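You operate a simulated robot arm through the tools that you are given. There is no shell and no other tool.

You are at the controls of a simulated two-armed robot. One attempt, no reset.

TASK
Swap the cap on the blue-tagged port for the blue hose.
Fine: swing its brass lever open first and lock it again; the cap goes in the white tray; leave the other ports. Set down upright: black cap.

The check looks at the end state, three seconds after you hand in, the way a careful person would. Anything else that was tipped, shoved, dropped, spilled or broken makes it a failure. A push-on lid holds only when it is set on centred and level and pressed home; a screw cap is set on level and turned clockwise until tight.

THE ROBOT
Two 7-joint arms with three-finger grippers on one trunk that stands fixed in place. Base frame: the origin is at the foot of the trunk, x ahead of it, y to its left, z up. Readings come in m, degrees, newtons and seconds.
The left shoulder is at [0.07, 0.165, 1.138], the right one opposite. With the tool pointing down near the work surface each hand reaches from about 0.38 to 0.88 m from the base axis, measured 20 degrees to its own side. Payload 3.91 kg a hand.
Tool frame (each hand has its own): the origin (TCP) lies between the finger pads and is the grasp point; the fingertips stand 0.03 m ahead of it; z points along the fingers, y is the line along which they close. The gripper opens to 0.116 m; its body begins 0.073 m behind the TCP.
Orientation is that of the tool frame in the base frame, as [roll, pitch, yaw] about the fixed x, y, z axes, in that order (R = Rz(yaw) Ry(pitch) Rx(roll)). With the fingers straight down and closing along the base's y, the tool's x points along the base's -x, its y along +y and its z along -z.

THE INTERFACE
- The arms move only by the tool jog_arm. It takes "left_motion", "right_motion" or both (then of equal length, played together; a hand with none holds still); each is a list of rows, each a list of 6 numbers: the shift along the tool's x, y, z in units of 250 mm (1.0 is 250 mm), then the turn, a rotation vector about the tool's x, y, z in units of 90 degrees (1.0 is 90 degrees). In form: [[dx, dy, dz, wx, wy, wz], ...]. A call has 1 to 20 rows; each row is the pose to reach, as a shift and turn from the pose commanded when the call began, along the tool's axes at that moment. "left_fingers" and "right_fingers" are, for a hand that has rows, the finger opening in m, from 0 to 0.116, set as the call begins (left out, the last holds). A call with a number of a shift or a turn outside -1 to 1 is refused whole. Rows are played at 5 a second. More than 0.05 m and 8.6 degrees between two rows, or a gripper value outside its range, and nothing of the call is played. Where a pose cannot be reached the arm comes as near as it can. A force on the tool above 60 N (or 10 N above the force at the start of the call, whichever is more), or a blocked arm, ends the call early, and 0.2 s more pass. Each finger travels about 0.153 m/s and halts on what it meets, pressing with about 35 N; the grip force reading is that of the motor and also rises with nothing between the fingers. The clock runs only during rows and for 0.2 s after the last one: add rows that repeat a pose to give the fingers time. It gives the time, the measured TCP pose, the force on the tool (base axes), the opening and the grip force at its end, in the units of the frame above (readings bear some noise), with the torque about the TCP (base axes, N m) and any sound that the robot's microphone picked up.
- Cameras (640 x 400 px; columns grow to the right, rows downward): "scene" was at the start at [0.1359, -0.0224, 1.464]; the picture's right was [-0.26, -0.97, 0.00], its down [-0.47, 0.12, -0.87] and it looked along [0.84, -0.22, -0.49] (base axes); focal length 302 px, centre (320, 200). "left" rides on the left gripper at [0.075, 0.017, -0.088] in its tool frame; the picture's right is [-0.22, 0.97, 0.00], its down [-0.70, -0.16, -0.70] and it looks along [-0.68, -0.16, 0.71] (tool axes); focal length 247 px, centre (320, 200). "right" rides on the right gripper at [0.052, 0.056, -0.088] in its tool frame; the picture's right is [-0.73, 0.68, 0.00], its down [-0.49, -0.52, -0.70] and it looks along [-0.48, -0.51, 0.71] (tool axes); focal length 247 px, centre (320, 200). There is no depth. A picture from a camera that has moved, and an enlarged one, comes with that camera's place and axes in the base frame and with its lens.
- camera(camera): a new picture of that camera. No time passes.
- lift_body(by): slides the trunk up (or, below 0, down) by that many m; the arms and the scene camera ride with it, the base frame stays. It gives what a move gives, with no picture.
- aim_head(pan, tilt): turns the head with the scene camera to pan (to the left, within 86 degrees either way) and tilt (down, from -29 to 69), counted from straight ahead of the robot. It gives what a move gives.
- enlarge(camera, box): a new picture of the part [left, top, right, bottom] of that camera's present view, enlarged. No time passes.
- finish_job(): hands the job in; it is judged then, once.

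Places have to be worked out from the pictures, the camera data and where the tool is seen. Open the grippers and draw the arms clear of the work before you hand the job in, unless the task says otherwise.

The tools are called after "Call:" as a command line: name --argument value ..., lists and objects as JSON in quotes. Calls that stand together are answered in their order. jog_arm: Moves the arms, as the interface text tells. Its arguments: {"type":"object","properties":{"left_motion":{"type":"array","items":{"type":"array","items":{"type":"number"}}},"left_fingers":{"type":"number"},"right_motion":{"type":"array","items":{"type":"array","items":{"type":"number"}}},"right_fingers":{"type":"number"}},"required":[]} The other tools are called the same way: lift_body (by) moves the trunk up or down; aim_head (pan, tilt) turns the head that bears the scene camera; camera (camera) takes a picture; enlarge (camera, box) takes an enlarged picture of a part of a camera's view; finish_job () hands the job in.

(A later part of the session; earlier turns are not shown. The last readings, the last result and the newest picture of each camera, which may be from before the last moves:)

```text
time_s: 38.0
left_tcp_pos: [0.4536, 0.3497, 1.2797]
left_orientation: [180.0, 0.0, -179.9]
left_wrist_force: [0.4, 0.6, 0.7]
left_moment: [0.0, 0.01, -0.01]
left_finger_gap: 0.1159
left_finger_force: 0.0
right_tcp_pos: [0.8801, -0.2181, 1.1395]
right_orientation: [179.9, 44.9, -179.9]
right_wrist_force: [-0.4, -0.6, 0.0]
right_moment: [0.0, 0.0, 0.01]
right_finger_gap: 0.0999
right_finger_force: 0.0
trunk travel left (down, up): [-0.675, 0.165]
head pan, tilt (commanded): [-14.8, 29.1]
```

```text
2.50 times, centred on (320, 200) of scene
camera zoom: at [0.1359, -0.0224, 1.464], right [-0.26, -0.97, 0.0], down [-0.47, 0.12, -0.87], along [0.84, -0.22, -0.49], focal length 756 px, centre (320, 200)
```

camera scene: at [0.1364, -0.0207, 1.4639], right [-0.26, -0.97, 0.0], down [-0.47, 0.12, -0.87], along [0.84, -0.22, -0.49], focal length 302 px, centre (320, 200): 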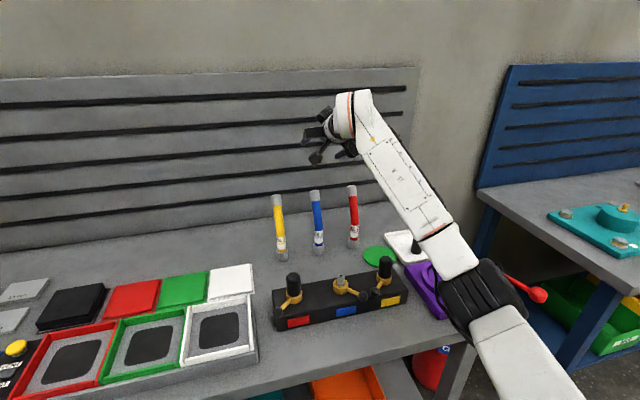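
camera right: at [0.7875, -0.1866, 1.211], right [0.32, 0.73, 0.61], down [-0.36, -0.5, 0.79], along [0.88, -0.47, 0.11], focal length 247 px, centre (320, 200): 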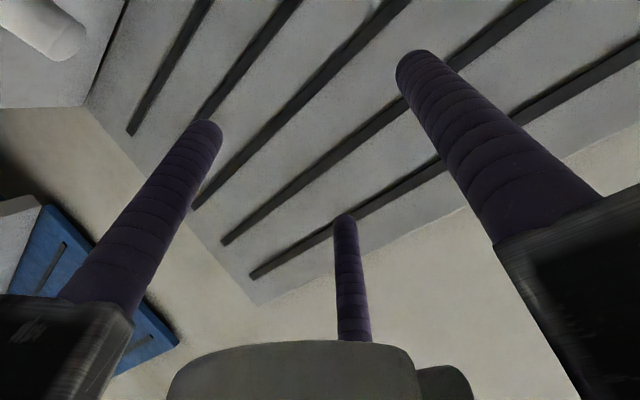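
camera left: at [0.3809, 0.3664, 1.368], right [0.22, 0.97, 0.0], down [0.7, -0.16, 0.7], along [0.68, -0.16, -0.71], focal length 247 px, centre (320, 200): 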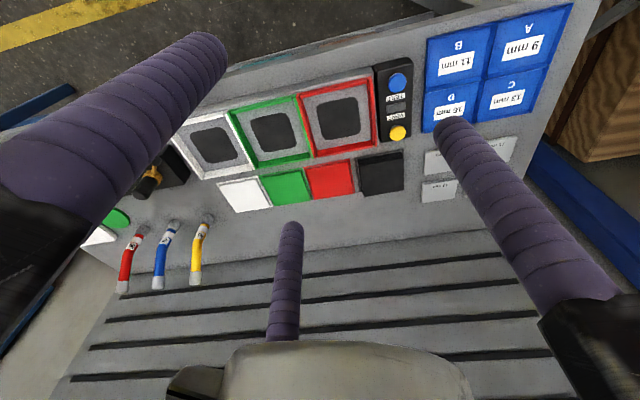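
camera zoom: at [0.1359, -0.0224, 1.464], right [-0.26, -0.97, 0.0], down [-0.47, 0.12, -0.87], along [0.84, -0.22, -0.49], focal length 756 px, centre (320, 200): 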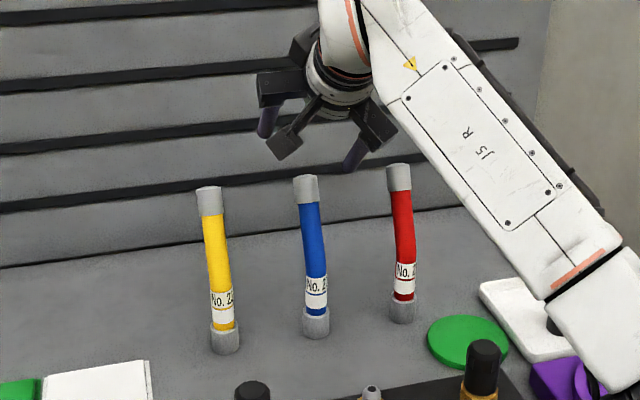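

The pose is now exact: (0.880, -0.218, 1.140), 45° tilt, level. I check the line-up over the blue hose from the left and right cameras before descending.

Call:
enlarge --camera "left" --box '[80, 200, 240, 320]'

Call:
camera --camera "right"

```text
3.33 times, centred on (160, 260) of left
camera zoom: at [0.3796, 0.3655, 1.3687], right [0.22, 0.97, 0.0], down [0.7, -0.16, 0.7], along [0.68, -0.16, -0.71], focal length 823 px, centre (853, 0)
```

zoom: 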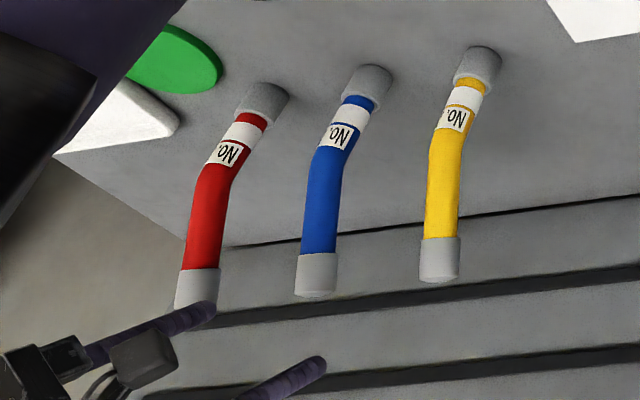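

```text
taken
camera right: at [0.7787, -0.1625, 1.1667], right [0.52, 0.68, 0.52], down [-0.15, -0.52, 0.84], along [0.84, -0.51, -0.17], focal length 247 px, centre (320, 200)
```

right: 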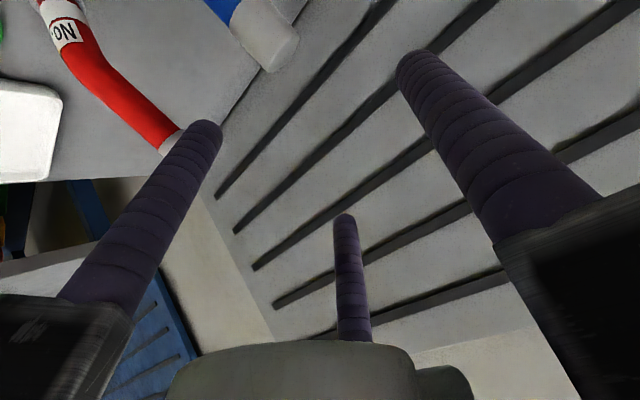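

The hose centreline from the left view is x≈0.862 up to z 0.93, then a forward lean of 30° to (0.913, 1.053), all at y≈-0.210. The fingers straddle it with at least 14 mm on each side, so I descend two thirds of the way and check.

Call:
jog_arm --right_motion '[[0.084, -0.001, 0.086, 0, 0, 0], [0.168, -0.001, 0.171, 0, 0, 0], [0.252, -0.002, 0.257, 0, 0, 0], [0.335, -0.003, 0.342, 0, 0, 0]]'

Call:
enlarge --camera "scene" --box '[240, 150, 400, 280]'

Call:
enlarge --camera "left" --box '[80, 200, 240, 320]'

Call:
camera --camera "right"

```text
time_s: 39.0
left_tcp_pos: [0.4541, 0.3487, 1.2794]
left_orientation: [-180.0, 0.0, 179.9]
left_wrist_force: [0.3, -0.2, 0.5]
left_moment: [0.04, -0.01, 0.02]
left_finger_gap: 0.1161
left_finger_force: 0.0
right_tcp_pos: [0.8851, -0.2239, 1.0275]
right_orientation: [-179.2, 44.3, -178.6]
right_wrist_force: [-0.4, 0.1, -0.1]
right_moment: [0.0, 0.02, 0.01]
right_finger_gap: 0.0999
right_finger_force: 0.0
right hand out of reach, approached as far as the arm can: row 4
trunk travel left (down, up): [-0.675, 0.165]
head pan, tilt (commanded): [-14.8, 29.1]
```

```text
3.08 times, centred on (320, 215) of scene
camera zoom: at [0.1366, -0.0228, 1.4639], right [-0.26, -0.97, 0.0], down [-0.47, 0.12, -0.87], along [0.84, -0.22, -0.49], focal length 930 px, centre (320, 154)
```

zoom: 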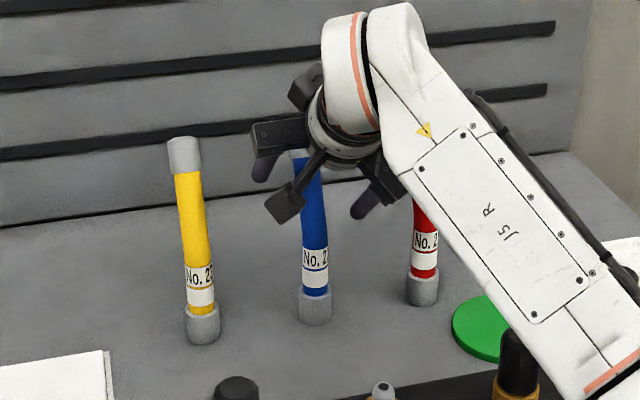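

```text
3.33 times, centred on (160, 260) of left
camera zoom: at [0.3803, 0.3652, 1.3686], right [0.22, 0.97, 0.0], down [0.7, -0.16, 0.7], along [0.68, -0.16, -0.71], focal length 823 px, centre (853, 0)
```

zoom: 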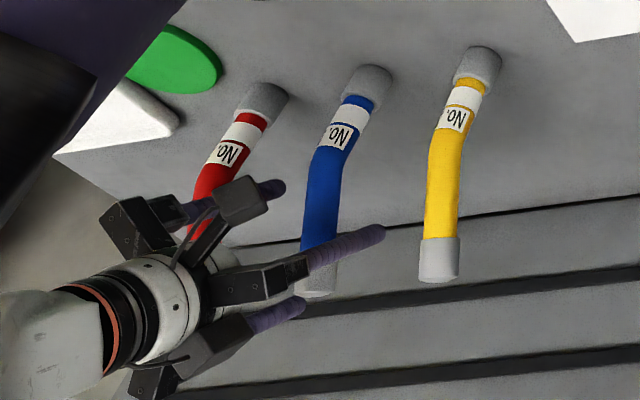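

```text
taken
camera right: at [0.7837, -0.1685, 1.055], right [0.51, 0.69, 0.5], down [-0.13, -0.52, 0.85], along [0.85, -0.5, -0.17], focal length 247 px, centre (320, 200)
```

right: 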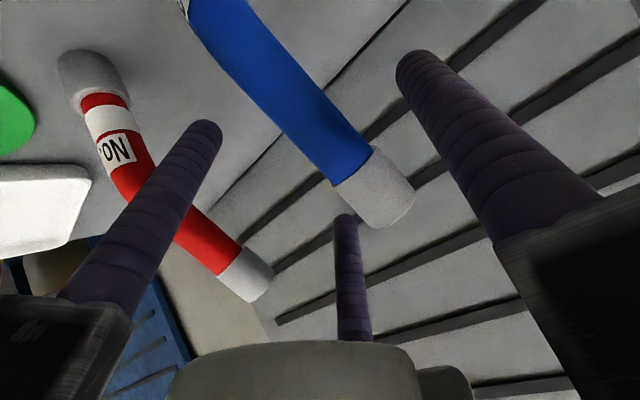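

The lower the hand, the less flat it can point. Lowering the trunk instead keeps the arm's shape and brings the hand straight down. I first check where the elbow is relative to the bench.

Call:
camera --camera "scene"

Call:
camera --camera "left"

```text
taken
camera scene: at [0.1366, -0.0228, 1.4639], right [-0.26, -0.97, 0.0], down [-0.47, 0.12, -0.87], along [0.84, -0.22, -0.49], focal length 302 px, centre (320, 200)
```

scene: 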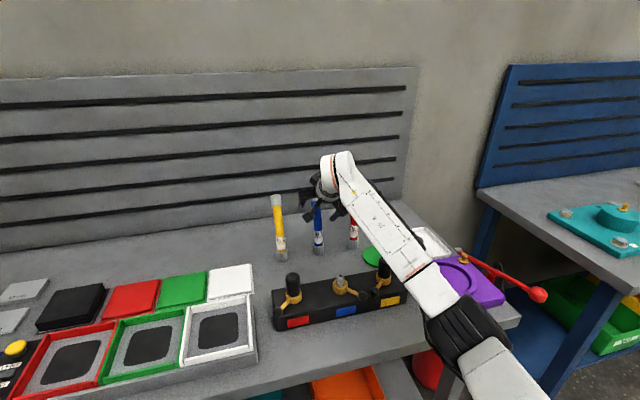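

```text
taken
camera left: at [0.3803, 0.3652, 1.3686], right [0.22, 0.97, 0.0], down [0.7, -0.16, 0.7], along [0.68, -0.16, -0.71], focal length 247 px, centre (320, 200)
```

left: 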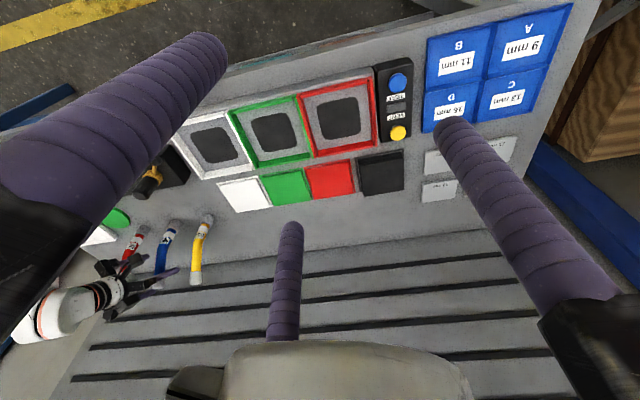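

The elbow is at about (0.41, -0.36, 1.0), so there is room to lower the trunk by 8 cm in stages. I first go back up slightly to the exact 45° pose over the hose.

Call:
jog_arm --right_motion '[[-0.035, 0.01, -0.043, 0.001, -0.004, 0.005], [-0.069, 0.02, -0.086, 0.002, -0.008, 0.011], [-0.069, 0.02, -0.086, 0.002, -0.008, 0.011]]'

Call:
enlarge --camera "scene" --box '[240, 150, 400, 280]'

Call:
camera --camera "right"

```text
time_s: 39.8
left_tcp_pos: [0.4537, 0.3503, 1.2794]
left_orientation: [-180.0, 0.0, -179.9]
left_wrist_force: [0.3, 0.5, 0.1]
left_moment: [-0.01, 0.01, -0.02]
left_finger_gap: 0.116
left_finger_force: 0.0
right_tcp_pos: [0.8835, -0.2228, 1.0622]
right_orientation: [179.8, 45.0, 179.7]
right_wrist_force: [-0.2, -0.3, 0.2]
right_moment: [-0.02, 0.0, 0.04]
right_finger_gap: 0.1
right_finger_force: 0.2
right hand out of reach, approached as far as the arm can: row 1, 2, 3
trunk travel left (down, up): [-0.675, 0.165]
head pan, tilt (commanded): [-14.8, 29.1]
```

```text
3.08 times, centred on (320, 215) of scene
camera zoom: at [0.136, -0.0224, 1.4639], right [-0.26, -0.97, 0.0], down [-0.47, 0.12, -0.87], along [0.84, -0.22, -0.49], focal length 930 px, centre (320, 154)
```

zoom: 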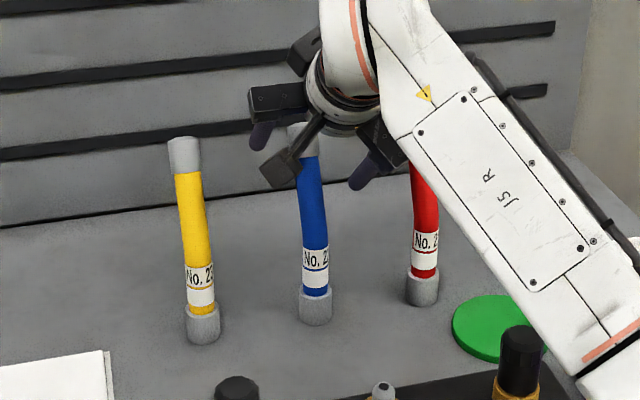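

```text
taken
camera right: at [0.784, -0.1657, 1.0884], right [0.52, 0.68, 0.52], down [-0.15, -0.52, 0.84], along [0.84, -0.51, -0.17], focal length 247 px, centre (320, 200)
```

right: 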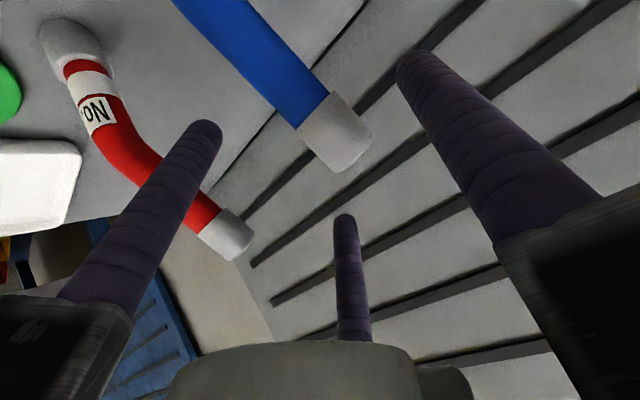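

The hand is within 4 mm of the plan with a level 45° tilt. I lower the trunk in stages, 5 cm first, watching for contact.

Call:
lift_body --by -0.05

Call:
camera --camera "scene"

Call:
camera --camera "right"

```text
time_s: 40.7
left_tcp_pos: [0.4539, 0.3502, 1.2302]
left_orientation: [-180.0, -0.1, 180.0]
left_wrist_force: [0.3, -0.8, 0.7]
left_moment: [0.0, -0.02, -0.03]
left_finger_gap: 0.1161
left_finger_force: 0.0
right_tcp_pos: [0.8842, -0.2216, 1.0115]
right_orientation: [179.9, 45.1, 179.8]
right_wrist_force: [-0.2, 0.3, 0.4]
right_moment: [0.0, -0.01, 0.02]
right_finger_gap: 0.1001
right_finger_force: 0.0
trunk travel left (down, up): [-0.625, 0.215]
head pan, tilt (commanded): [-14.8, 29.1]
```

```text
taken
camera scene: at [0.1356, -0.0223, 1.414], right [-0.26, -0.97, 0.0], down [-0.47, 0.12, -0.87], along [0.84, -0.22, -0.49], focal length 302 px, centre (320, 200)
```

scene: 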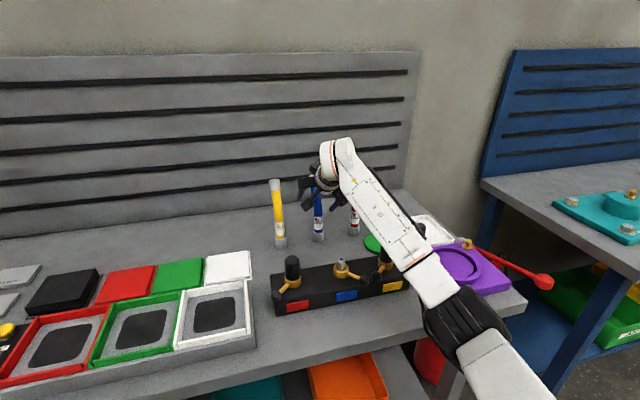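

```text
taken
camera right: at [0.7837, -0.1656, 1.0389], right [0.52, 0.68, 0.52], down [-0.15, -0.52, 0.84], along [0.84, -0.51, -0.17], focal length 247 px, centre (320, 200)
```

right: 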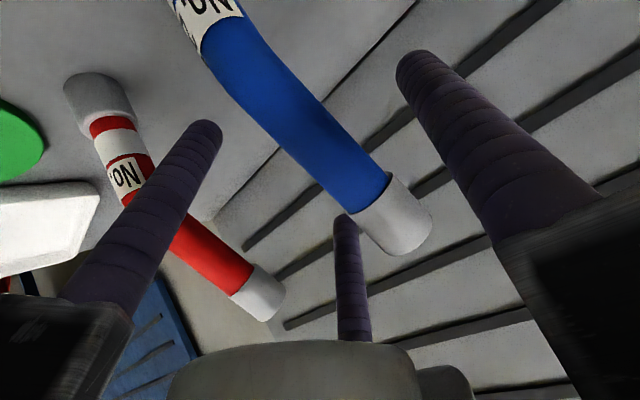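

Everything is still clear. I bring the left arm to the side as an observation camera, looking toward -y, to watch both the hose and the port.

Call:
jog_arm --left_motion '[[-0.049, -0.067, -0.007, 0, 0, 0.083], [-0.097, -0.133, -0.013, 0, 0, 0.167], [-0.146, -0.2, -0.02, 0, 0, 0.25], [-0.195, -0.267, -0.027, 0, 0, 0.333], [-0.243, -0.333, -0.033, 0, 0, 0.417], [-0.292, -0.4, -0.04, 0, 0, 0.5], [-0.341, -0.467, -0.047, 0, 0, 0.583], [-0.389, -0.533, -0.053, 0, 0, 0.667], [-0.438, -0.6, -0.06, 0, 0, 0.75], [-0.487, -0.667, -0.067, 0, 0, 0.833], [-0.535, -0.733, -0.073, 0, 0, 0.917], [-0.584, -0.8, -0.08, 0, 0, 1.0]]'

Call:
camera --camera "left"

Call:
camera --camera "scene"

```text
time_s: 43.3
left_tcp_pos: [0.6012, 0.1476, 1.2506]
left_orientation: [180.0, -0.1, 90.0]
left_wrist_force: [0.7, 0.5, 0.0]
left_moment: [0.02, 0.02, 0.03]
left_finger_gap: 0.1157
left_finger_force: 0.1
right_tcp_pos: [0.8841, -0.2216, 1.011]
right_orientation: [179.8, 45.0, 179.8]
right_wrist_force: [0.5, 0.1, -0.5]
right_moment: [0.01, 0.05, 0.01]
right_finger_gap: 0.1001
right_finger_force: 0.0
trunk travel left (down, up): [-0.625, 0.215]
head pan, tilt (commanded): [-14.8, 29.1]
```

```text
taken
camera left: at [0.6194, 0.2208, 1.3391], right [0.97, -0.23, 0.0], down [-0.16, -0.7, 0.7], along [-0.16, -0.68, -0.71], focal length 247 px, centre (320, 200)
```

left: 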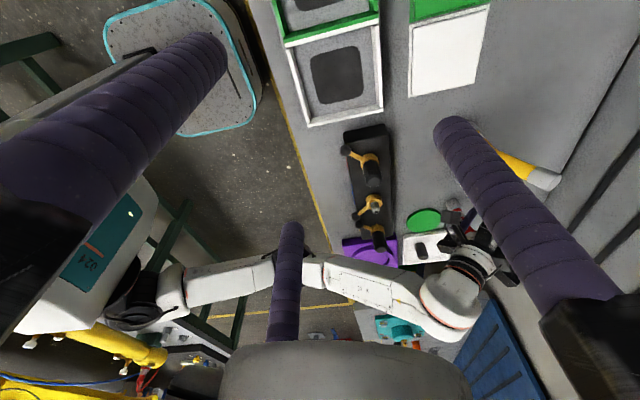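

```text
taken
camera scene: at [0.1369, -0.0235, 1.4138], right [-0.26, -0.97, 0.0], down [-0.47, 0.13, -0.87], along [0.84, -0.22, -0.49], focal length 302 px, centre (320, 200)
```

scene: 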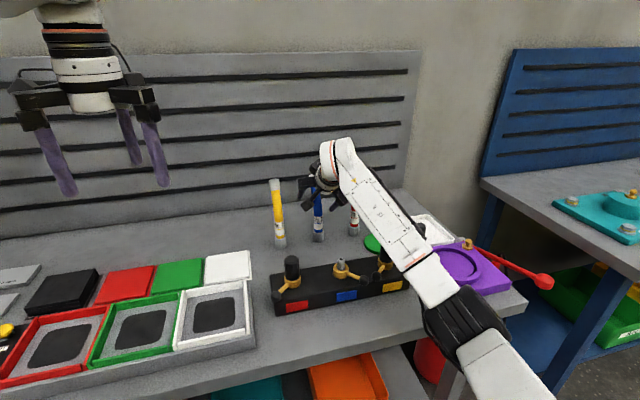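

I shift the left observer 12 cm forward so its own finger doesn't hide the hose.

Call:
jog_arm --left_motion '[[0, 0.16, 0, 0, 0, 0], [0, 0.32, 0, 0, 0, 0], [0, 0.48, 0, 0, 0, 0]]'

Call:
camera --camera "left"

Call:
enlarge --camera "left" --box '[240, 120, 440, 320]'

```text
time_s: 44.1
left_tcp_pos: [0.7249, 0.1436, 1.237]
left_orientation: [-178.4, -0.6, 89.5]
left_wrist_force: [2.3, 2.9, 7.8]
left_moment: [-0.23, 0.13, -0.02]
left_finger_gap: 0.1158
left_finger_force: 0.1
right_tcp_pos: [0.8899, -0.2259, 1.0049]
right_orientation: [179.5, 44.7, 179.6]
right_wrist_force: [0.7, -1.0, -2.8]
right_moment: [0.07, -0.03, 0.06]
right_finger_gap: 0.1003
right_finger_force: 0.1
trunk travel left (down, up): [-0.625, 0.215]
head pan, tilt (commanded): [-14.8, 29.1]
```

```text
taken
camera left: at [0.7451, 0.2152, 1.3271], right [0.97, -0.23, -0.03], down [-0.15, -0.7, 0.7], along [-0.18, -0.67, -0.72], focal length 247 px, centre (320, 200)
```

left: 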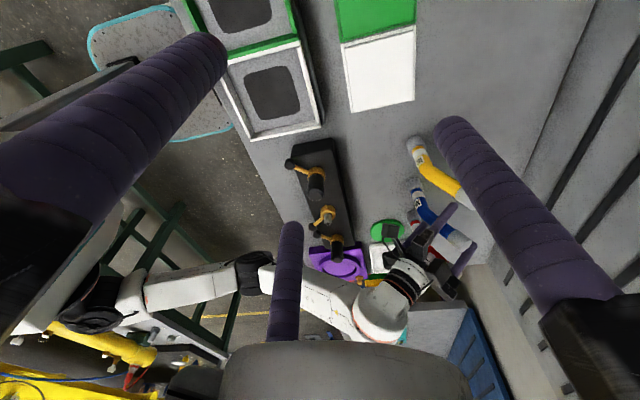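

```text
2.00 times, centred on (340, 220) of left
camera zoom: at [0.7451, 0.2152, 1.3271], right [0.97, -0.23, -0.03], down [-0.15, -0.7, 0.7], along [-0.18, -0.67, -0.72], focal length 494 px, centre (280, 160)
```

zoom: 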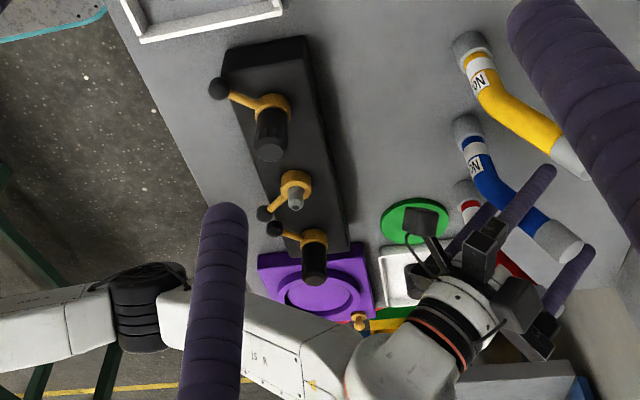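

The readings show a small force and a slight shift on both arms. I hold still a moment to see whether that was only the motion settling.

Call:
jog_arm --left_motion '[[0, 0, 0, 0, 0, 0], [0, 0, 0, 0, 0, 0], [0, 0, 0, 0, 0, 0]]'

Call:
camera --camera "scene"

```text
time_s: 44.9
left_tcp_pos: [0.7186, 0.1495, 1.2505]
left_orientation: [179.8, 0.0, 90.0]
left_wrist_force: [0.2, 0.4, 0.6]
left_moment: [-0.06, 0.01, 0.0]
left_finger_gap: 0.1158
left_finger_force: 0.0
right_tcp_pos: [0.883, -0.221, 1.0125]
right_orientation: [179.9, 45.0, 179.7]
right_wrist_force: [-0.6, -1.0, -0.1]
right_moment: [-0.01, 0.02, -0.03]
right_finger_gap: 0.1001
right_finger_force: 0.0
trunk travel left (down, up): [-0.625, 0.215]
head pan, tilt (commanded): [-14.8, 29.1]
```

```text
taken
camera scene: at [0.1348, -0.0219, 1.4141], right [-0.26, -0.97, 0.0], down [-0.47, 0.12, -0.87], along [0.84, -0.22, -0.49], focal length 302 px, centre (320, 200)
```

scene: 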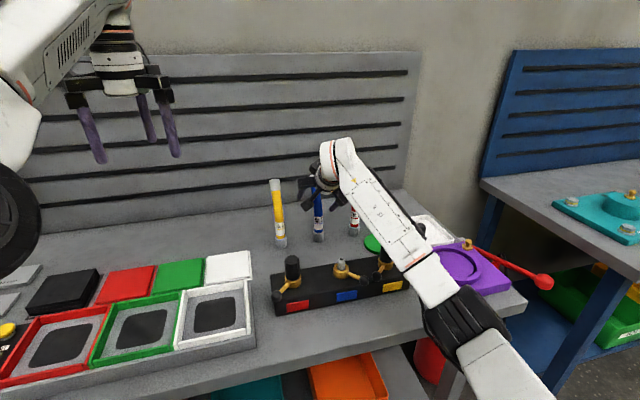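

It was only transient sway and all readings are back to normal. I take a fresh side view to judge the forearm's clearance over the bench edge.

Call:
camera --camera "left"

Call:
enlarge --camera "left" --box '[180, 180, 480, 380]'

```text
taken
camera left: at [0.7366, 0.2232, 1.3396], right [0.97, -0.22, 0.0], down [-0.16, -0.7, 0.7], along [-0.15, -0.68, -0.71], focal length 247 px, centre (320, 200)
```

left: 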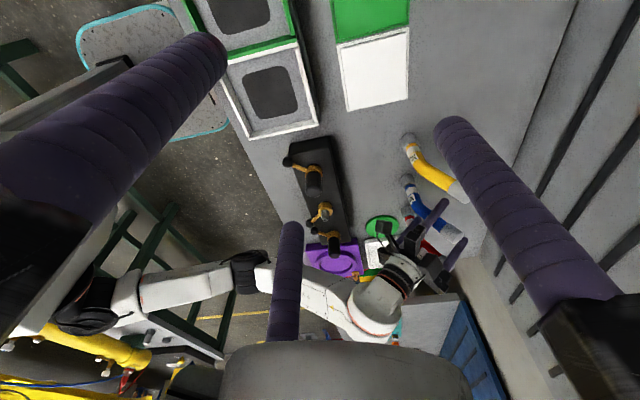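

```text
2.00 times, centred on (330, 280) of left
camera zoom: at [0.7366, 0.2232, 1.3396], right [0.97, -0.22, 0.0], down [-0.16, -0.7, 0.7], along [-0.15, -0.68, -0.71], focal length 494 px, centre (300, 40)
```

zoom: 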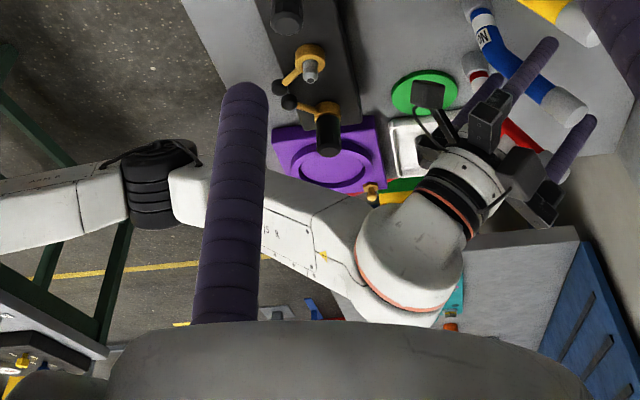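

Triangulated, the elbow is at (0.40, -0.35, 0.99) and the forearm would still clear the bench edge and the caps by at least 4 cm after another 5 cm. I lower the trunk by 0.05.

Call:
lift_body --by -0.05

Call:
enlarge --camera "left" --box '[360, 120, 500, 300]'

Call:
enlarge --camera "scene" --box '[240, 130, 400, 260]'

Call:
camera --camera "right"

```text
time_s: 45.8
left_tcp_pos: [0.7192, 0.1494, 1.1995]
left_orientation: [180.0, 0.0, 90.0]
left_wrist_force: [0.0, 0.0, 0.6]
left_moment: [0.02, -0.03, 0.0]
left_finger_gap: 0.1158
left_finger_force: 0.2
right_tcp_pos: [0.8839, -0.2227, 0.9607]
right_orientation: [179.9, 45.2, 179.7]
right_wrist_force: [0.4, 0.3, -0.1]
right_moment: [0.01, 0.03, 0.0]
right_finger_gap: 0.1
right_finger_force: 0.0
trunk travel left (down, up): [-0.575, 0.265]
head pan, tilt (commanded): [-14.8, 29.1]
```

```text
2.22 times, centred on (430, 210) of left
camera zoom: at [0.7372, 0.2228, 1.2892], right [0.97, -0.22, 0.0], down [-0.16, -0.7, 0.7], along [-0.15, -0.68, -0.71], focal length 549 px, centre (76, 178)
```

zoom: 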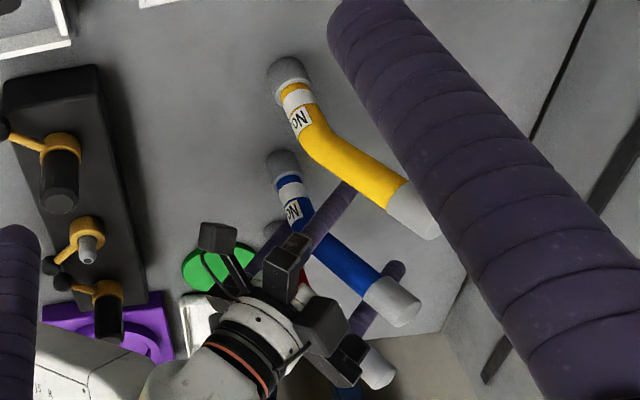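

```text
3.08 times, centred on (320, 195) of scene
camera zoom: at [0.1355, -0.0223, 1.364], right [-0.26, -0.97, 0.0], down [-0.47, 0.12, -0.87], along [0.84, -0.22, -0.49], focal length 930 px, centre (320, 215)
```

zoom: 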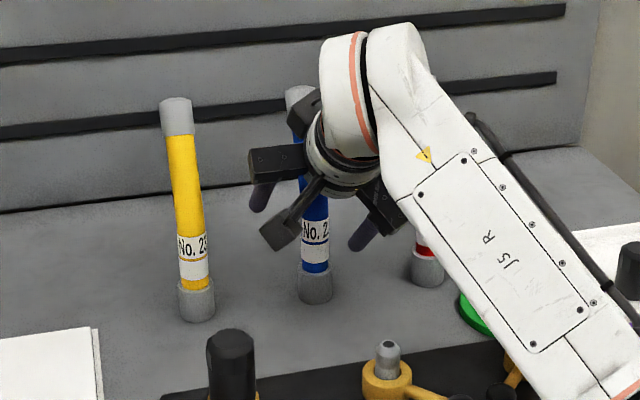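

```text
taken
camera right: at [0.7837, -0.1656, 0.9889], right [0.52, 0.68, 0.52], down [-0.15, -0.52, 0.84], along [0.84, -0.51, -0.17], focal length 247 px, centre (320, 200)
```

right: 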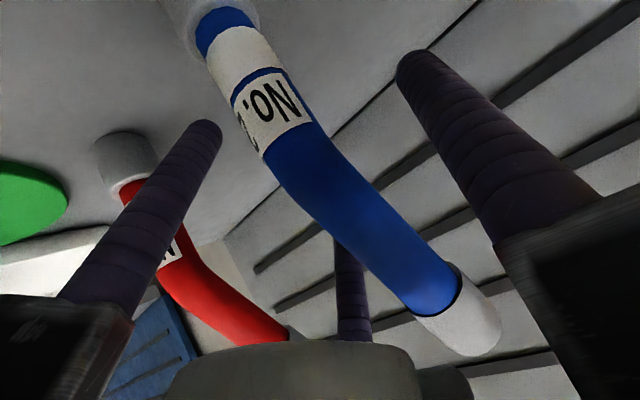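

The hose lies between the fingers as intended, but 3–4 mm too close to the single finger. I nudge the hand 4 mm in +y before closing.

Call:
jog_arm --right_motion '[[0, 0.008, 0, 0, 0, 0], [0, 0.016, 0, 0, 0, 0], [0, 0.016, 0, 0, 0, 0]]'

Call:
camera --camera "right"

```text
time_s: 46.6
left_tcp_pos: [0.7205, 0.1483, 1.2008]
left_orientation: [179.9, 0.0, 90.0]
left_wrist_force: [-0.3, -0.5, 0.1]
left_moment: [-0.02, 0.01, -0.01]
left_finger_gap: 0.1161
left_finger_force: 0.1
right_tcp_pos: [0.8843, -0.2184, 0.9628]
right_orientation: [179.8, 45.0, 179.9]
right_wrist_force: [0.5, 0.8, 0.0]
right_moment: [0.03, -0.06, 0.02]
right_finger_gap: 0.1003
right_finger_force: 0.0
trunk travel left (down, up): [-0.575, 0.265]
head pan, tilt (commanded): [-14.8, 29.1]
```

```text
taken
camera right: at [0.7842, -0.1617, 0.9887], right [0.52, 0.68, 0.52], down [-0.15, -0.52, 0.84], along [0.84, -0.51, -0.17], focal length 247 px, centre (320, 200)
```

right: 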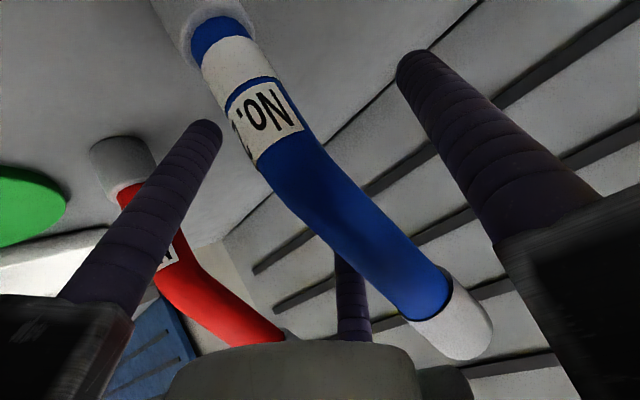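

Now at y=-0.2184 as planned. I close partway to 0.055 first and look.

Call:
jog_arm --right_motion '[[0, 0, 0, 0, 0, 0], [0, 0, 0, 0, 0, 0], [0, 0, 0, 0, 0, 0]]' --right_fingers 0.055

Call:
camera --camera "right"

Call:
enlarge --camera "scene" --box '[260, 150, 380, 250]'

```text
time_s: 47.4
left_tcp_pos: [0.7192, 0.1491, 1.1996]
left_orientation: [179.9, 0.0, 90.0]
left_wrist_force: [0.1, 0.6, 0.6]
left_moment: [0.02, -0.02, 0.03]
left_finger_gap: 0.1159
left_finger_force: 0.0
right_tcp_pos: [0.8833, -0.2185, 0.9617]
right_orientation: [179.9, 45.1, 179.9]
right_wrist_force: [-0.7, -0.8, -0.3]
right_moment: [0.01, 0.0, -0.02]
right_finger_gap: 0.0549
right_finger_force: 0.0
trunk travel left (down, up): [-0.575, 0.265]
head pan, tilt (commanded): [-14.8, 29.1]
```

```text
taken
camera right: at [0.7841, -0.1617, 0.9887], right [0.52, 0.68, 0.52], down [-0.15, -0.52, 0.84], along [0.84, -0.51, -0.17], focal length 247 px, centre (320, 200)
```

right: 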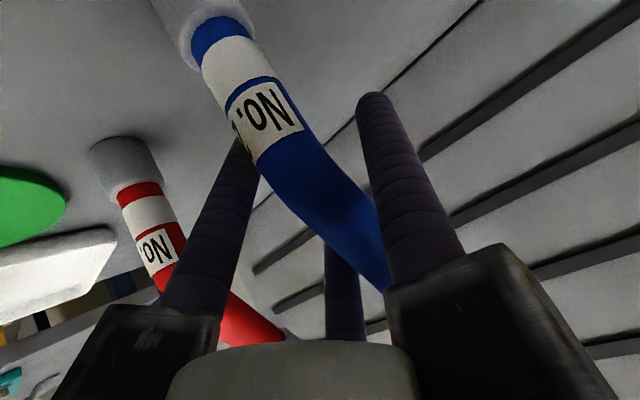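

```text
4.00 times, centred on (320, 200) of scene
camera zoom: at [0.136, -0.0224, 1.3639], right [-0.26, -0.97, 0.0], down [-0.47, 0.12, -0.87], along [0.84, -0.22, -0.49], focal length 1209 px, centre (320, 200)
```

zoom: 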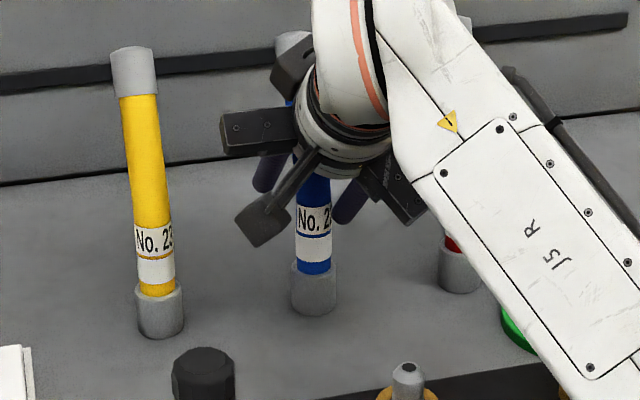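

No contact yet and the hose stands undisturbed. I close on to 0.036 to clamp it.

Call:
jog_arm --right_motion '[[0, 0, 0, 0, 0, 0], [0, 0, 0, 0, 0, 0], [0, 0, 0, 0, 0, 0], [0, 0, 0, 0, 0, 0]]' --right_fingers 0.036

Call:
camera --camera "right"

Call:
enlarge --camera "scene" --box '[260, 150, 380, 250]'

Call:
enlarge --camera "left" --box '[360, 120, 500, 300]'

```text
time_s: 48.4
left_tcp_pos: [0.7195, 0.1493, 1.2001]
left_orientation: [180.0, 0.0, 90.0]
left_wrist_force: [-0.2, 0.8, -0.2]
left_moment: [-0.02, -0.01, 0.03]
left_finger_gap: 0.116
left_finger_force: 0.1
right_tcp_pos: [0.884, -0.2199, 0.9626]
right_orientation: [179.9, 44.9, 179.9]
right_wrist_force: [0.5, 0.7, 1.1]
right_moment: [0.13, 0.09, 0.0]
right_finger_gap: 0.0397
right_finger_force: 34.4
trunk travel left (down, up): [-0.575, 0.265]
head pan, tilt (commanded): [-14.8, 29.1]
```

```text
taken
camera right: at [0.7839, -0.1616, 0.989], right [0.52, 0.68, 0.52], down [-0.15, -0.52, 0.84], along [0.84, -0.51, -0.17], focal length 247 px, centre (320, 200)
```

right: 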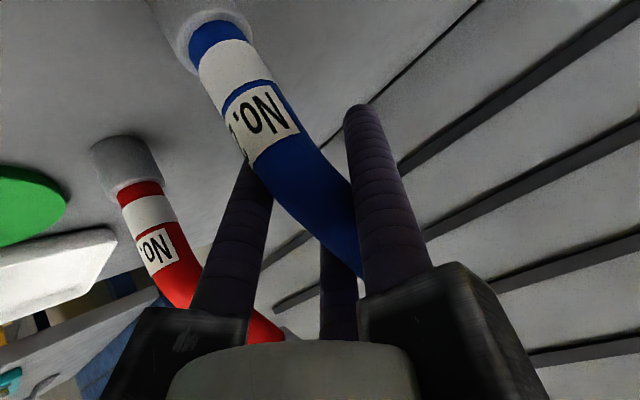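

```text
4.00 times, centred on (320, 200) of scene
camera zoom: at [0.1358, -0.0222, 1.364], right [-0.26, -0.97, 0.0], down [-0.47, 0.12, -0.87], along [0.84, -0.22, -0.49], focal length 1209 px, centre (320, 200)
```

zoom: 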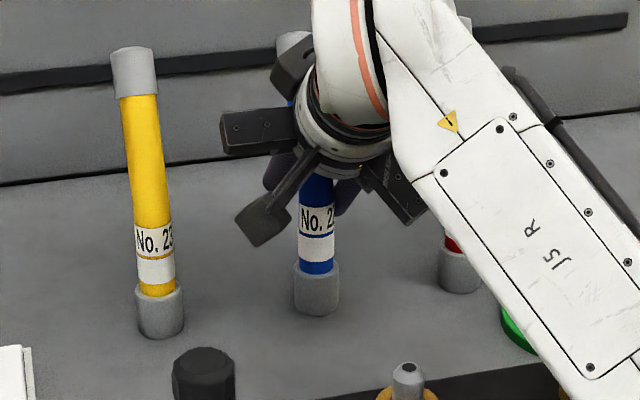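

```text
2.22 times, centred on (430, 210) of left
camera zoom: at [0.7375, 0.2228, 1.289], right [0.97, -0.22, 0.0], down [-0.16, -0.7, 0.7], along [-0.16, -0.68, -0.71], focal length 549 px, centre (76, 178)
```

zoom: 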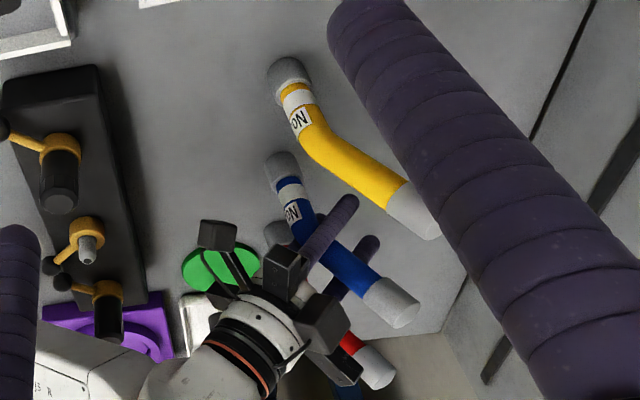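

The hose is clamped (gap 0.040, 34 N) and still upright. I lift it gently by 3 cm and check that it stays put in the hand.

Call:
jog_arm --right_motion '[[-0.014, 0, -0.014, 0, 0, 0], [-0.035, 0, -0.035, 0, 0, 0], [-0.06, 0, -0.06, 0, 0, 0], [-0.085, 0, -0.085, 0, 0, 0]]'

Call:
enlarge --camera "scene" --box '[260, 150, 380, 250]'

Call:
enlarge --camera "left" --box '[360, 120, 500, 300]'

Call:
camera --camera "right"

```text
time_s: 49.4
left_tcp_pos: [0.7201, 0.1491, 1.2]
left_orientation: [180.0, 0.0, 90.0]
left_wrist_force: [-0.7, 0.2, -0.2]
left_moment: [0.0, -0.02, -0.03]
left_finger_gap: 0.1163
left_finger_force: 0.2
right_tcp_pos: [0.8843, -0.217, 0.9924]
right_orientation: [179.9, 44.9, 179.8]
right_wrist_force: [0.5, -0.4, -2.0]
right_moment: [-0.04, -0.05, 0.0]
right_finger_gap: 0.0397
right_finger_force: 34.5
trunk travel left (down, up): [-0.575, 0.265]
head pan, tilt (commanded): [-14.8, 29.1]
```

```text
4.00 times, centred on (320, 200) of scene
camera zoom: at [0.1361, -0.0224, 1.3639], right [-0.26, -0.97, 0.0], down [-0.47, 0.12, -0.87], along [0.84, -0.22, -0.49], focal length 1209 px, centre (320, 200)
```

zoom: 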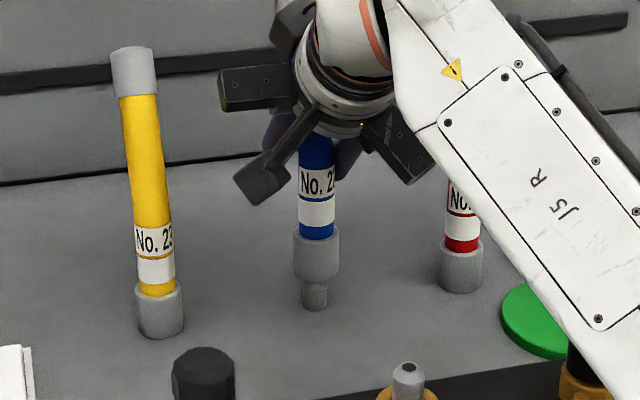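

```text
2.22 times, centred on (430, 210) of left
camera zoom: at [0.7378, 0.2227, 1.2888], right [0.97, -0.22, 0.0], down [-0.16, -0.7, 0.7], along [-0.16, -0.68, -0.71], focal length 549 px, centre (76, 178)
```

zoom: 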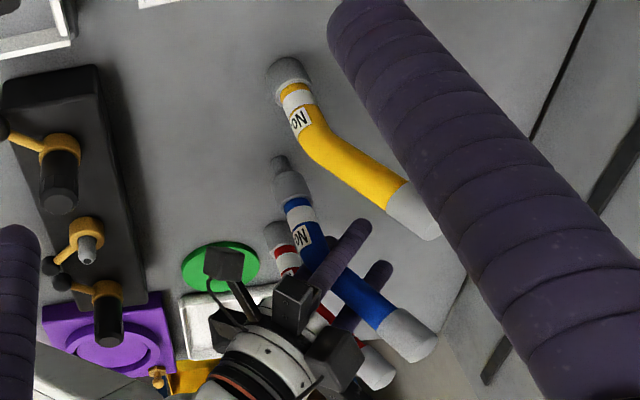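

```text
taken
camera right: at [0.7841, -0.1617, 1.0181], right [0.52, 0.68, 0.52], down [-0.15, -0.52, 0.84], along [0.84, -0.51, -0.17], focal length 247 px, centre (320, 200)
```

right: 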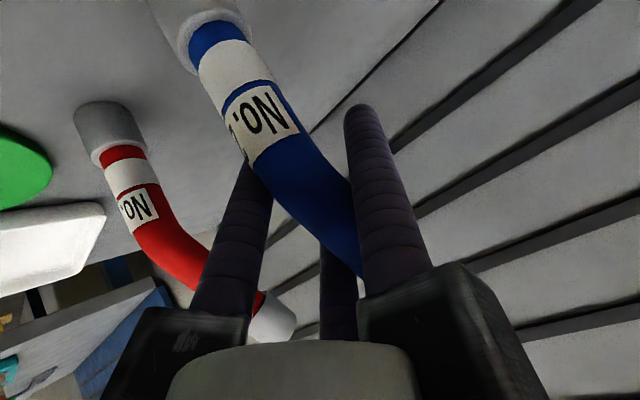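

The hose slid up; a thinner grey cylinder shows below its ferrule, either a peg on the bench or part of the hose. I lift further to tell.

Call:
jog_arm --right_motion '[[-0.035, 0, -0.035, 0, 0, 0], [-0.075, 0, -0.075, 0, 0, 0], [-0.115, 0, -0.115, 0, 0, 0], [-0.16, 0, -0.16, 0, 0, 0]]'

Call:
enlarge --camera "scene" --box '[260, 130, 380, 250]'

Call:
enlarge --camera "left" --box '[360, 120, 500, 300]'

```text
time_s: 50.4
left_tcp_pos: [0.7197, 0.1496, 1.2006]
left_orientation: [179.8, -0.1, 90.0]
left_wrist_force: [0.4, 0.3, 0.0]
left_moment: [0.02, -0.02, 0.01]
left_finger_gap: 0.1161
left_finger_force: 0.0
right_tcp_pos: [0.8839, -0.2178, 1.0482]
right_orientation: [180.0, 44.9, 179.7]
right_wrist_force: [0.9, -0.6, -2.2]
right_moment: [-0.03, -0.02, -0.02]
right_finger_gap: 0.0392
right_finger_force: 35.0
trunk travel left (down, up): [-0.575, 0.265]
head pan, tilt (commanded): [-14.8, 29.1]
```

```text
3.33 times, centred on (320, 190) of scene
camera zoom: at [0.1358, -0.0222, 1.3639], right [-0.26, -0.97, 0.0], down [-0.47, 0.12, -0.87], along [0.84, -0.22, -0.49], focal length 1008 px, centre (320, 233)
```

zoom: 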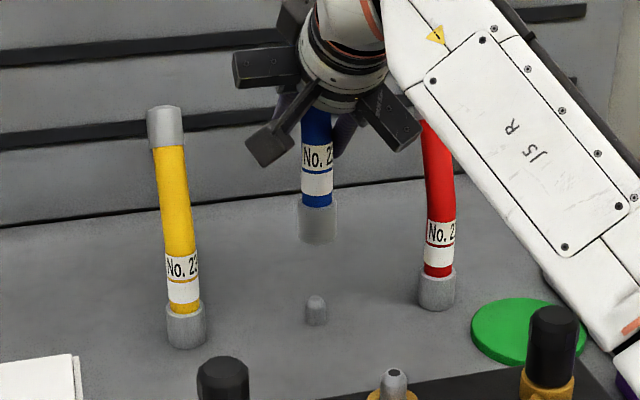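

```text
2.22 times, centred on (430, 210) of left
camera zoom: at [0.7375, 0.2228, 1.2889], right [0.97, -0.22, 0.0], down [-0.16, -0.7, 0.7], along [-0.16, -0.68, -0.71], focal length 549 px, centre (76, 178)
```

zoom: 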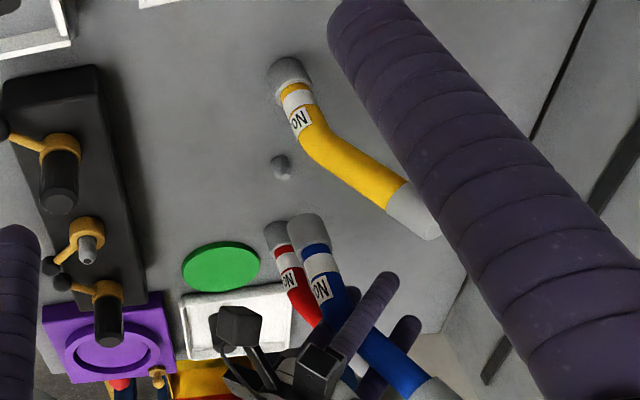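

The peg belongs to the bench, so the hose is free and hanging upright in the hand. I measure the peg and the nozzle precisely from two cameras, since the move needed is just their difference.

Call:
enlarge --camera "scene" --box '[302, 210, 334, 230]'

Call:
enlarge --camera "scene" --box '[326, 234, 358, 254]'

Call:
enlarge --camera "left" --box '[396, 185, 428, 205]'

Call:
enlarge --camera "left" --box '[308, 220, 340, 240]'

```text
16.00 times, centred on (318, 220) of scene
camera zoom: at [0.1358, -0.0222, 1.3639], right [-0.26, -0.97, 0.0], down [-0.47, 0.12, -0.87], along [0.84, -0.22, -0.49], focal length 4836 px, centre (352, -120)
```

zoom: 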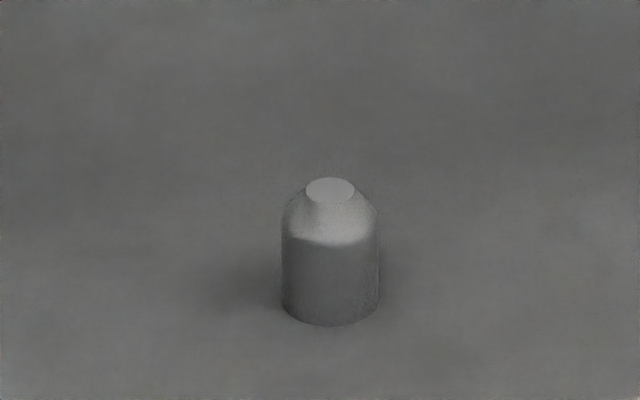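

```text
16.00 times, centred on (342, 244) of scene
camera zoom: at [0.1358, -0.0222, 1.3639], right [-0.26, -0.97, 0.0], down [-0.47, 0.12, -0.87], along [0.84, -0.22, -0.49], focal length 4836 px, centre (-32, -504)
```

zoom: 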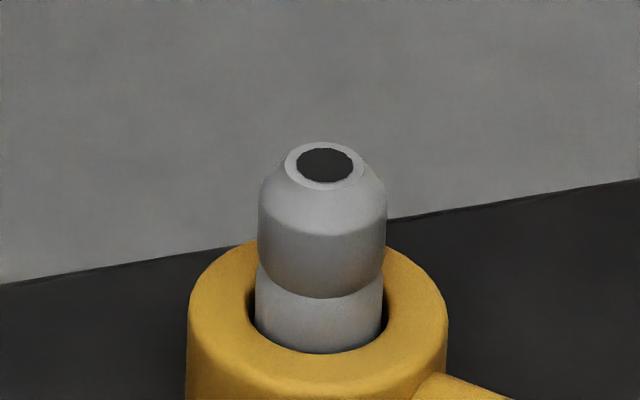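

```text
16.00 times, centred on (412, 195) of left
camera zoom: at [0.7375, 0.2228, 1.2889], right [0.97, -0.22, 0.0], down [-0.16, -0.7, 0.7], along [-0.16, -0.68, -0.71], focal length 3952 px, centre (-1152, 280)
```

zoom: 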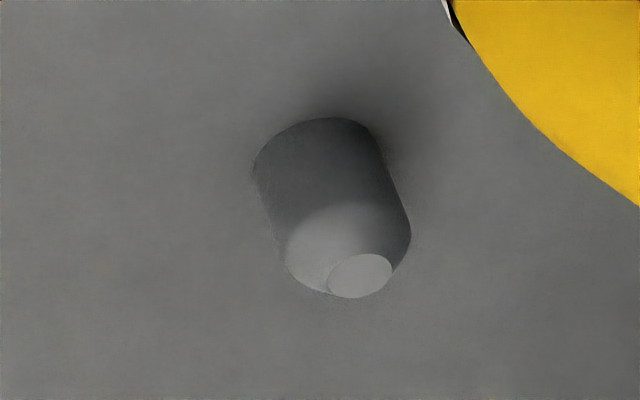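

```text
16.00 times, centred on (324, 230) of left
camera zoom: at [0.7375, 0.2228, 1.2889], right [0.97, -0.22, 0.0], down [-0.16, -0.7, 0.7], along [-0.16, -0.68, -0.71], focal length 3952 px, centre (256, -280)
```

zoom: 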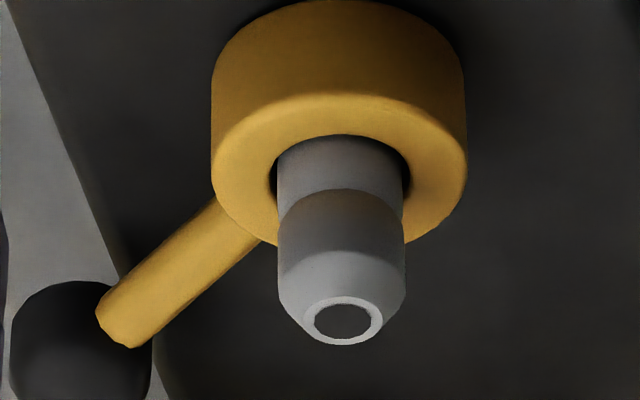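

From the views: peg (0.860, -0.209), nozzle (0.651, -0.2105) with its top at z≈0.955, so the move is about -0.209 m in x. I raise the hose and carry it back the first 10 cm, checking that the arm keeps its pose.

Call:
jog_arm --right_motion '[[-0.05, 0, -0.05, 0, 0, 0], [-0.1, 0, -0.1, 0, 0, 0], [-0.147, 0, -0.147, 0, 0, 0], [-0.09, 0, -0.204, 0, 0, 0], [-0.034, 0, -0.26, 0, 0, 0], [0.022, 0, -0.316, 0, 0, 0], [0.08, 0, -0.374, 0, 0, 0], [0.136, 0, -0.43, 0, 0, 0], [0.136, 0, -0.43, 0, 0, 0]]'

Call:
camera --camera "scene"

Call:
camera --camera "left"

```text
time_s: 52.4
left_tcp_pos: [0.7211, 0.1493, 1.1993]
left_orientation: [179.9, -0.1, 90.1]
left_wrist_force: [1.0, 0.6, 1.4]
left_moment: [-0.03, 0.0, 0.0]
left_finger_gap: 0.116
left_finger_force: 0.2
right_tcp_pos: [0.7845, -0.2188, 1.1008]
right_orientation: [179.9, 45.0, 179.8]
right_wrist_force: [0.1, 0.5, -2.3]
right_moment: [0.0, 0.0, -0.03]
right_finger_gap: 0.0395
right_finger_force: 34.9
trunk travel left (down, up): [-0.575, 0.265]
head pan, tilt (commanded): [-14.8, 29.1]
```

```text
taken
camera scene: at [0.1368, -0.0223, 1.3638], right [-0.26, -0.97, 0.0], down [-0.47, 0.12, -0.87], along [0.84, -0.22, -0.49], focal length 302 px, centre (320, 200)
```

scene: 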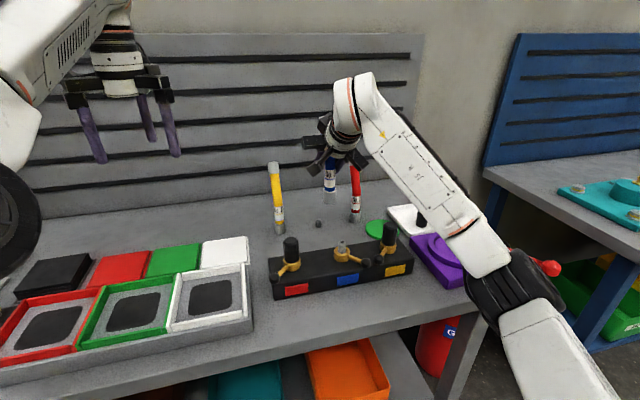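

```text
taken
camera left: at [0.7384, 0.2227, 1.2884], right [0.97, -0.22, 0.0], down [-0.16, -0.7, 0.7], along [-0.16, -0.68, -0.71], focal length 247 px, centre (320, 200)
```

left: 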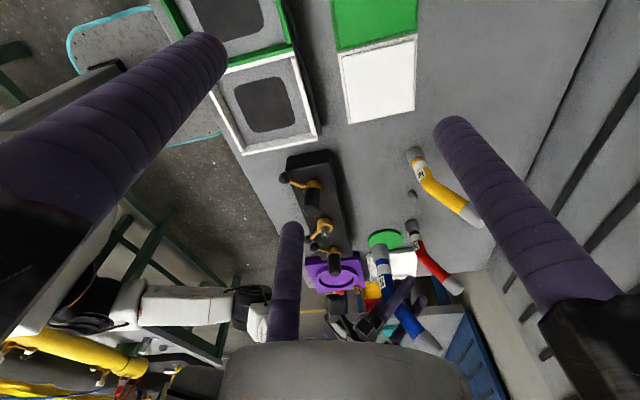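

The pose is exact at (0.7845, -0.2188, 1.101) and the hose is firm. I carry it the remaining 11 cm to above the nozzle.

Call:
jog_arm --right_motion '[[0.05, -0.001, -0.05, 0, 0, 0], [0.11, -0.002, -0.11, 0, 0, 0], [0.17, -0.003, -0.17, 0, 0, 0], [0.23, -0.004, -0.23, 0, 0, 0], [0.28, -0.005, -0.28, 0, 0, 0], [0.31, -0.005, -0.31, 0, 0, 0], [0.31, -0.005, -0.31, 0, 0, 0]]'

Call:
camera --camera "scene"

Call:
camera --camera "left"

```text
time_s: 54.0
left_tcp_pos: [0.7202, 0.1496, 1.1995]
left_orientation: [180.0, 0.0, 90.1]
left_wrist_force: [0.2, -0.2, -0.5]
left_moment: [-0.03, 0.0, 0.01]
left_finger_gap: 0.1161
left_finger_force: 0.1
right_tcp_pos: [0.674, -0.219, 1.0992]
right_orientation: [179.9, 45.0, 179.8]
right_wrist_force: [-0.3, 0.6, -2.6]
right_moment: [-0.03, -0.01, 0.0]
right_finger_gap: 0.0396
right_finger_force: 35.3
trunk travel left (down, up): [-0.575, 0.265]
head pan, tilt (commanded): [-14.8, 29.1]
```

```text
taken
camera scene: at [0.1365, -0.0224, 1.3639], right [-0.26, -0.97, 0.0], down [-0.47, 0.12, -0.87], along [0.84, -0.22, -0.49], focal length 302 px, centre (320, 200)
```

scene: 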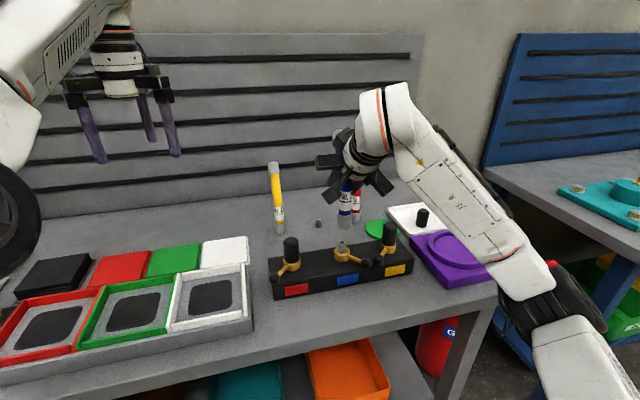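

```text
taken
camera left: at [0.7382, 0.2226, 1.2886], right [0.97, -0.22, 0.0], down [-0.16, -0.7, 0.7], along [-0.16, -0.68, -0.71], focal length 247 px, centre (320, 200)
```

left: 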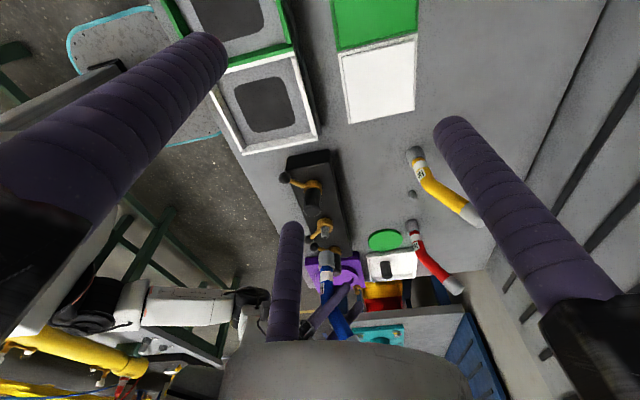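

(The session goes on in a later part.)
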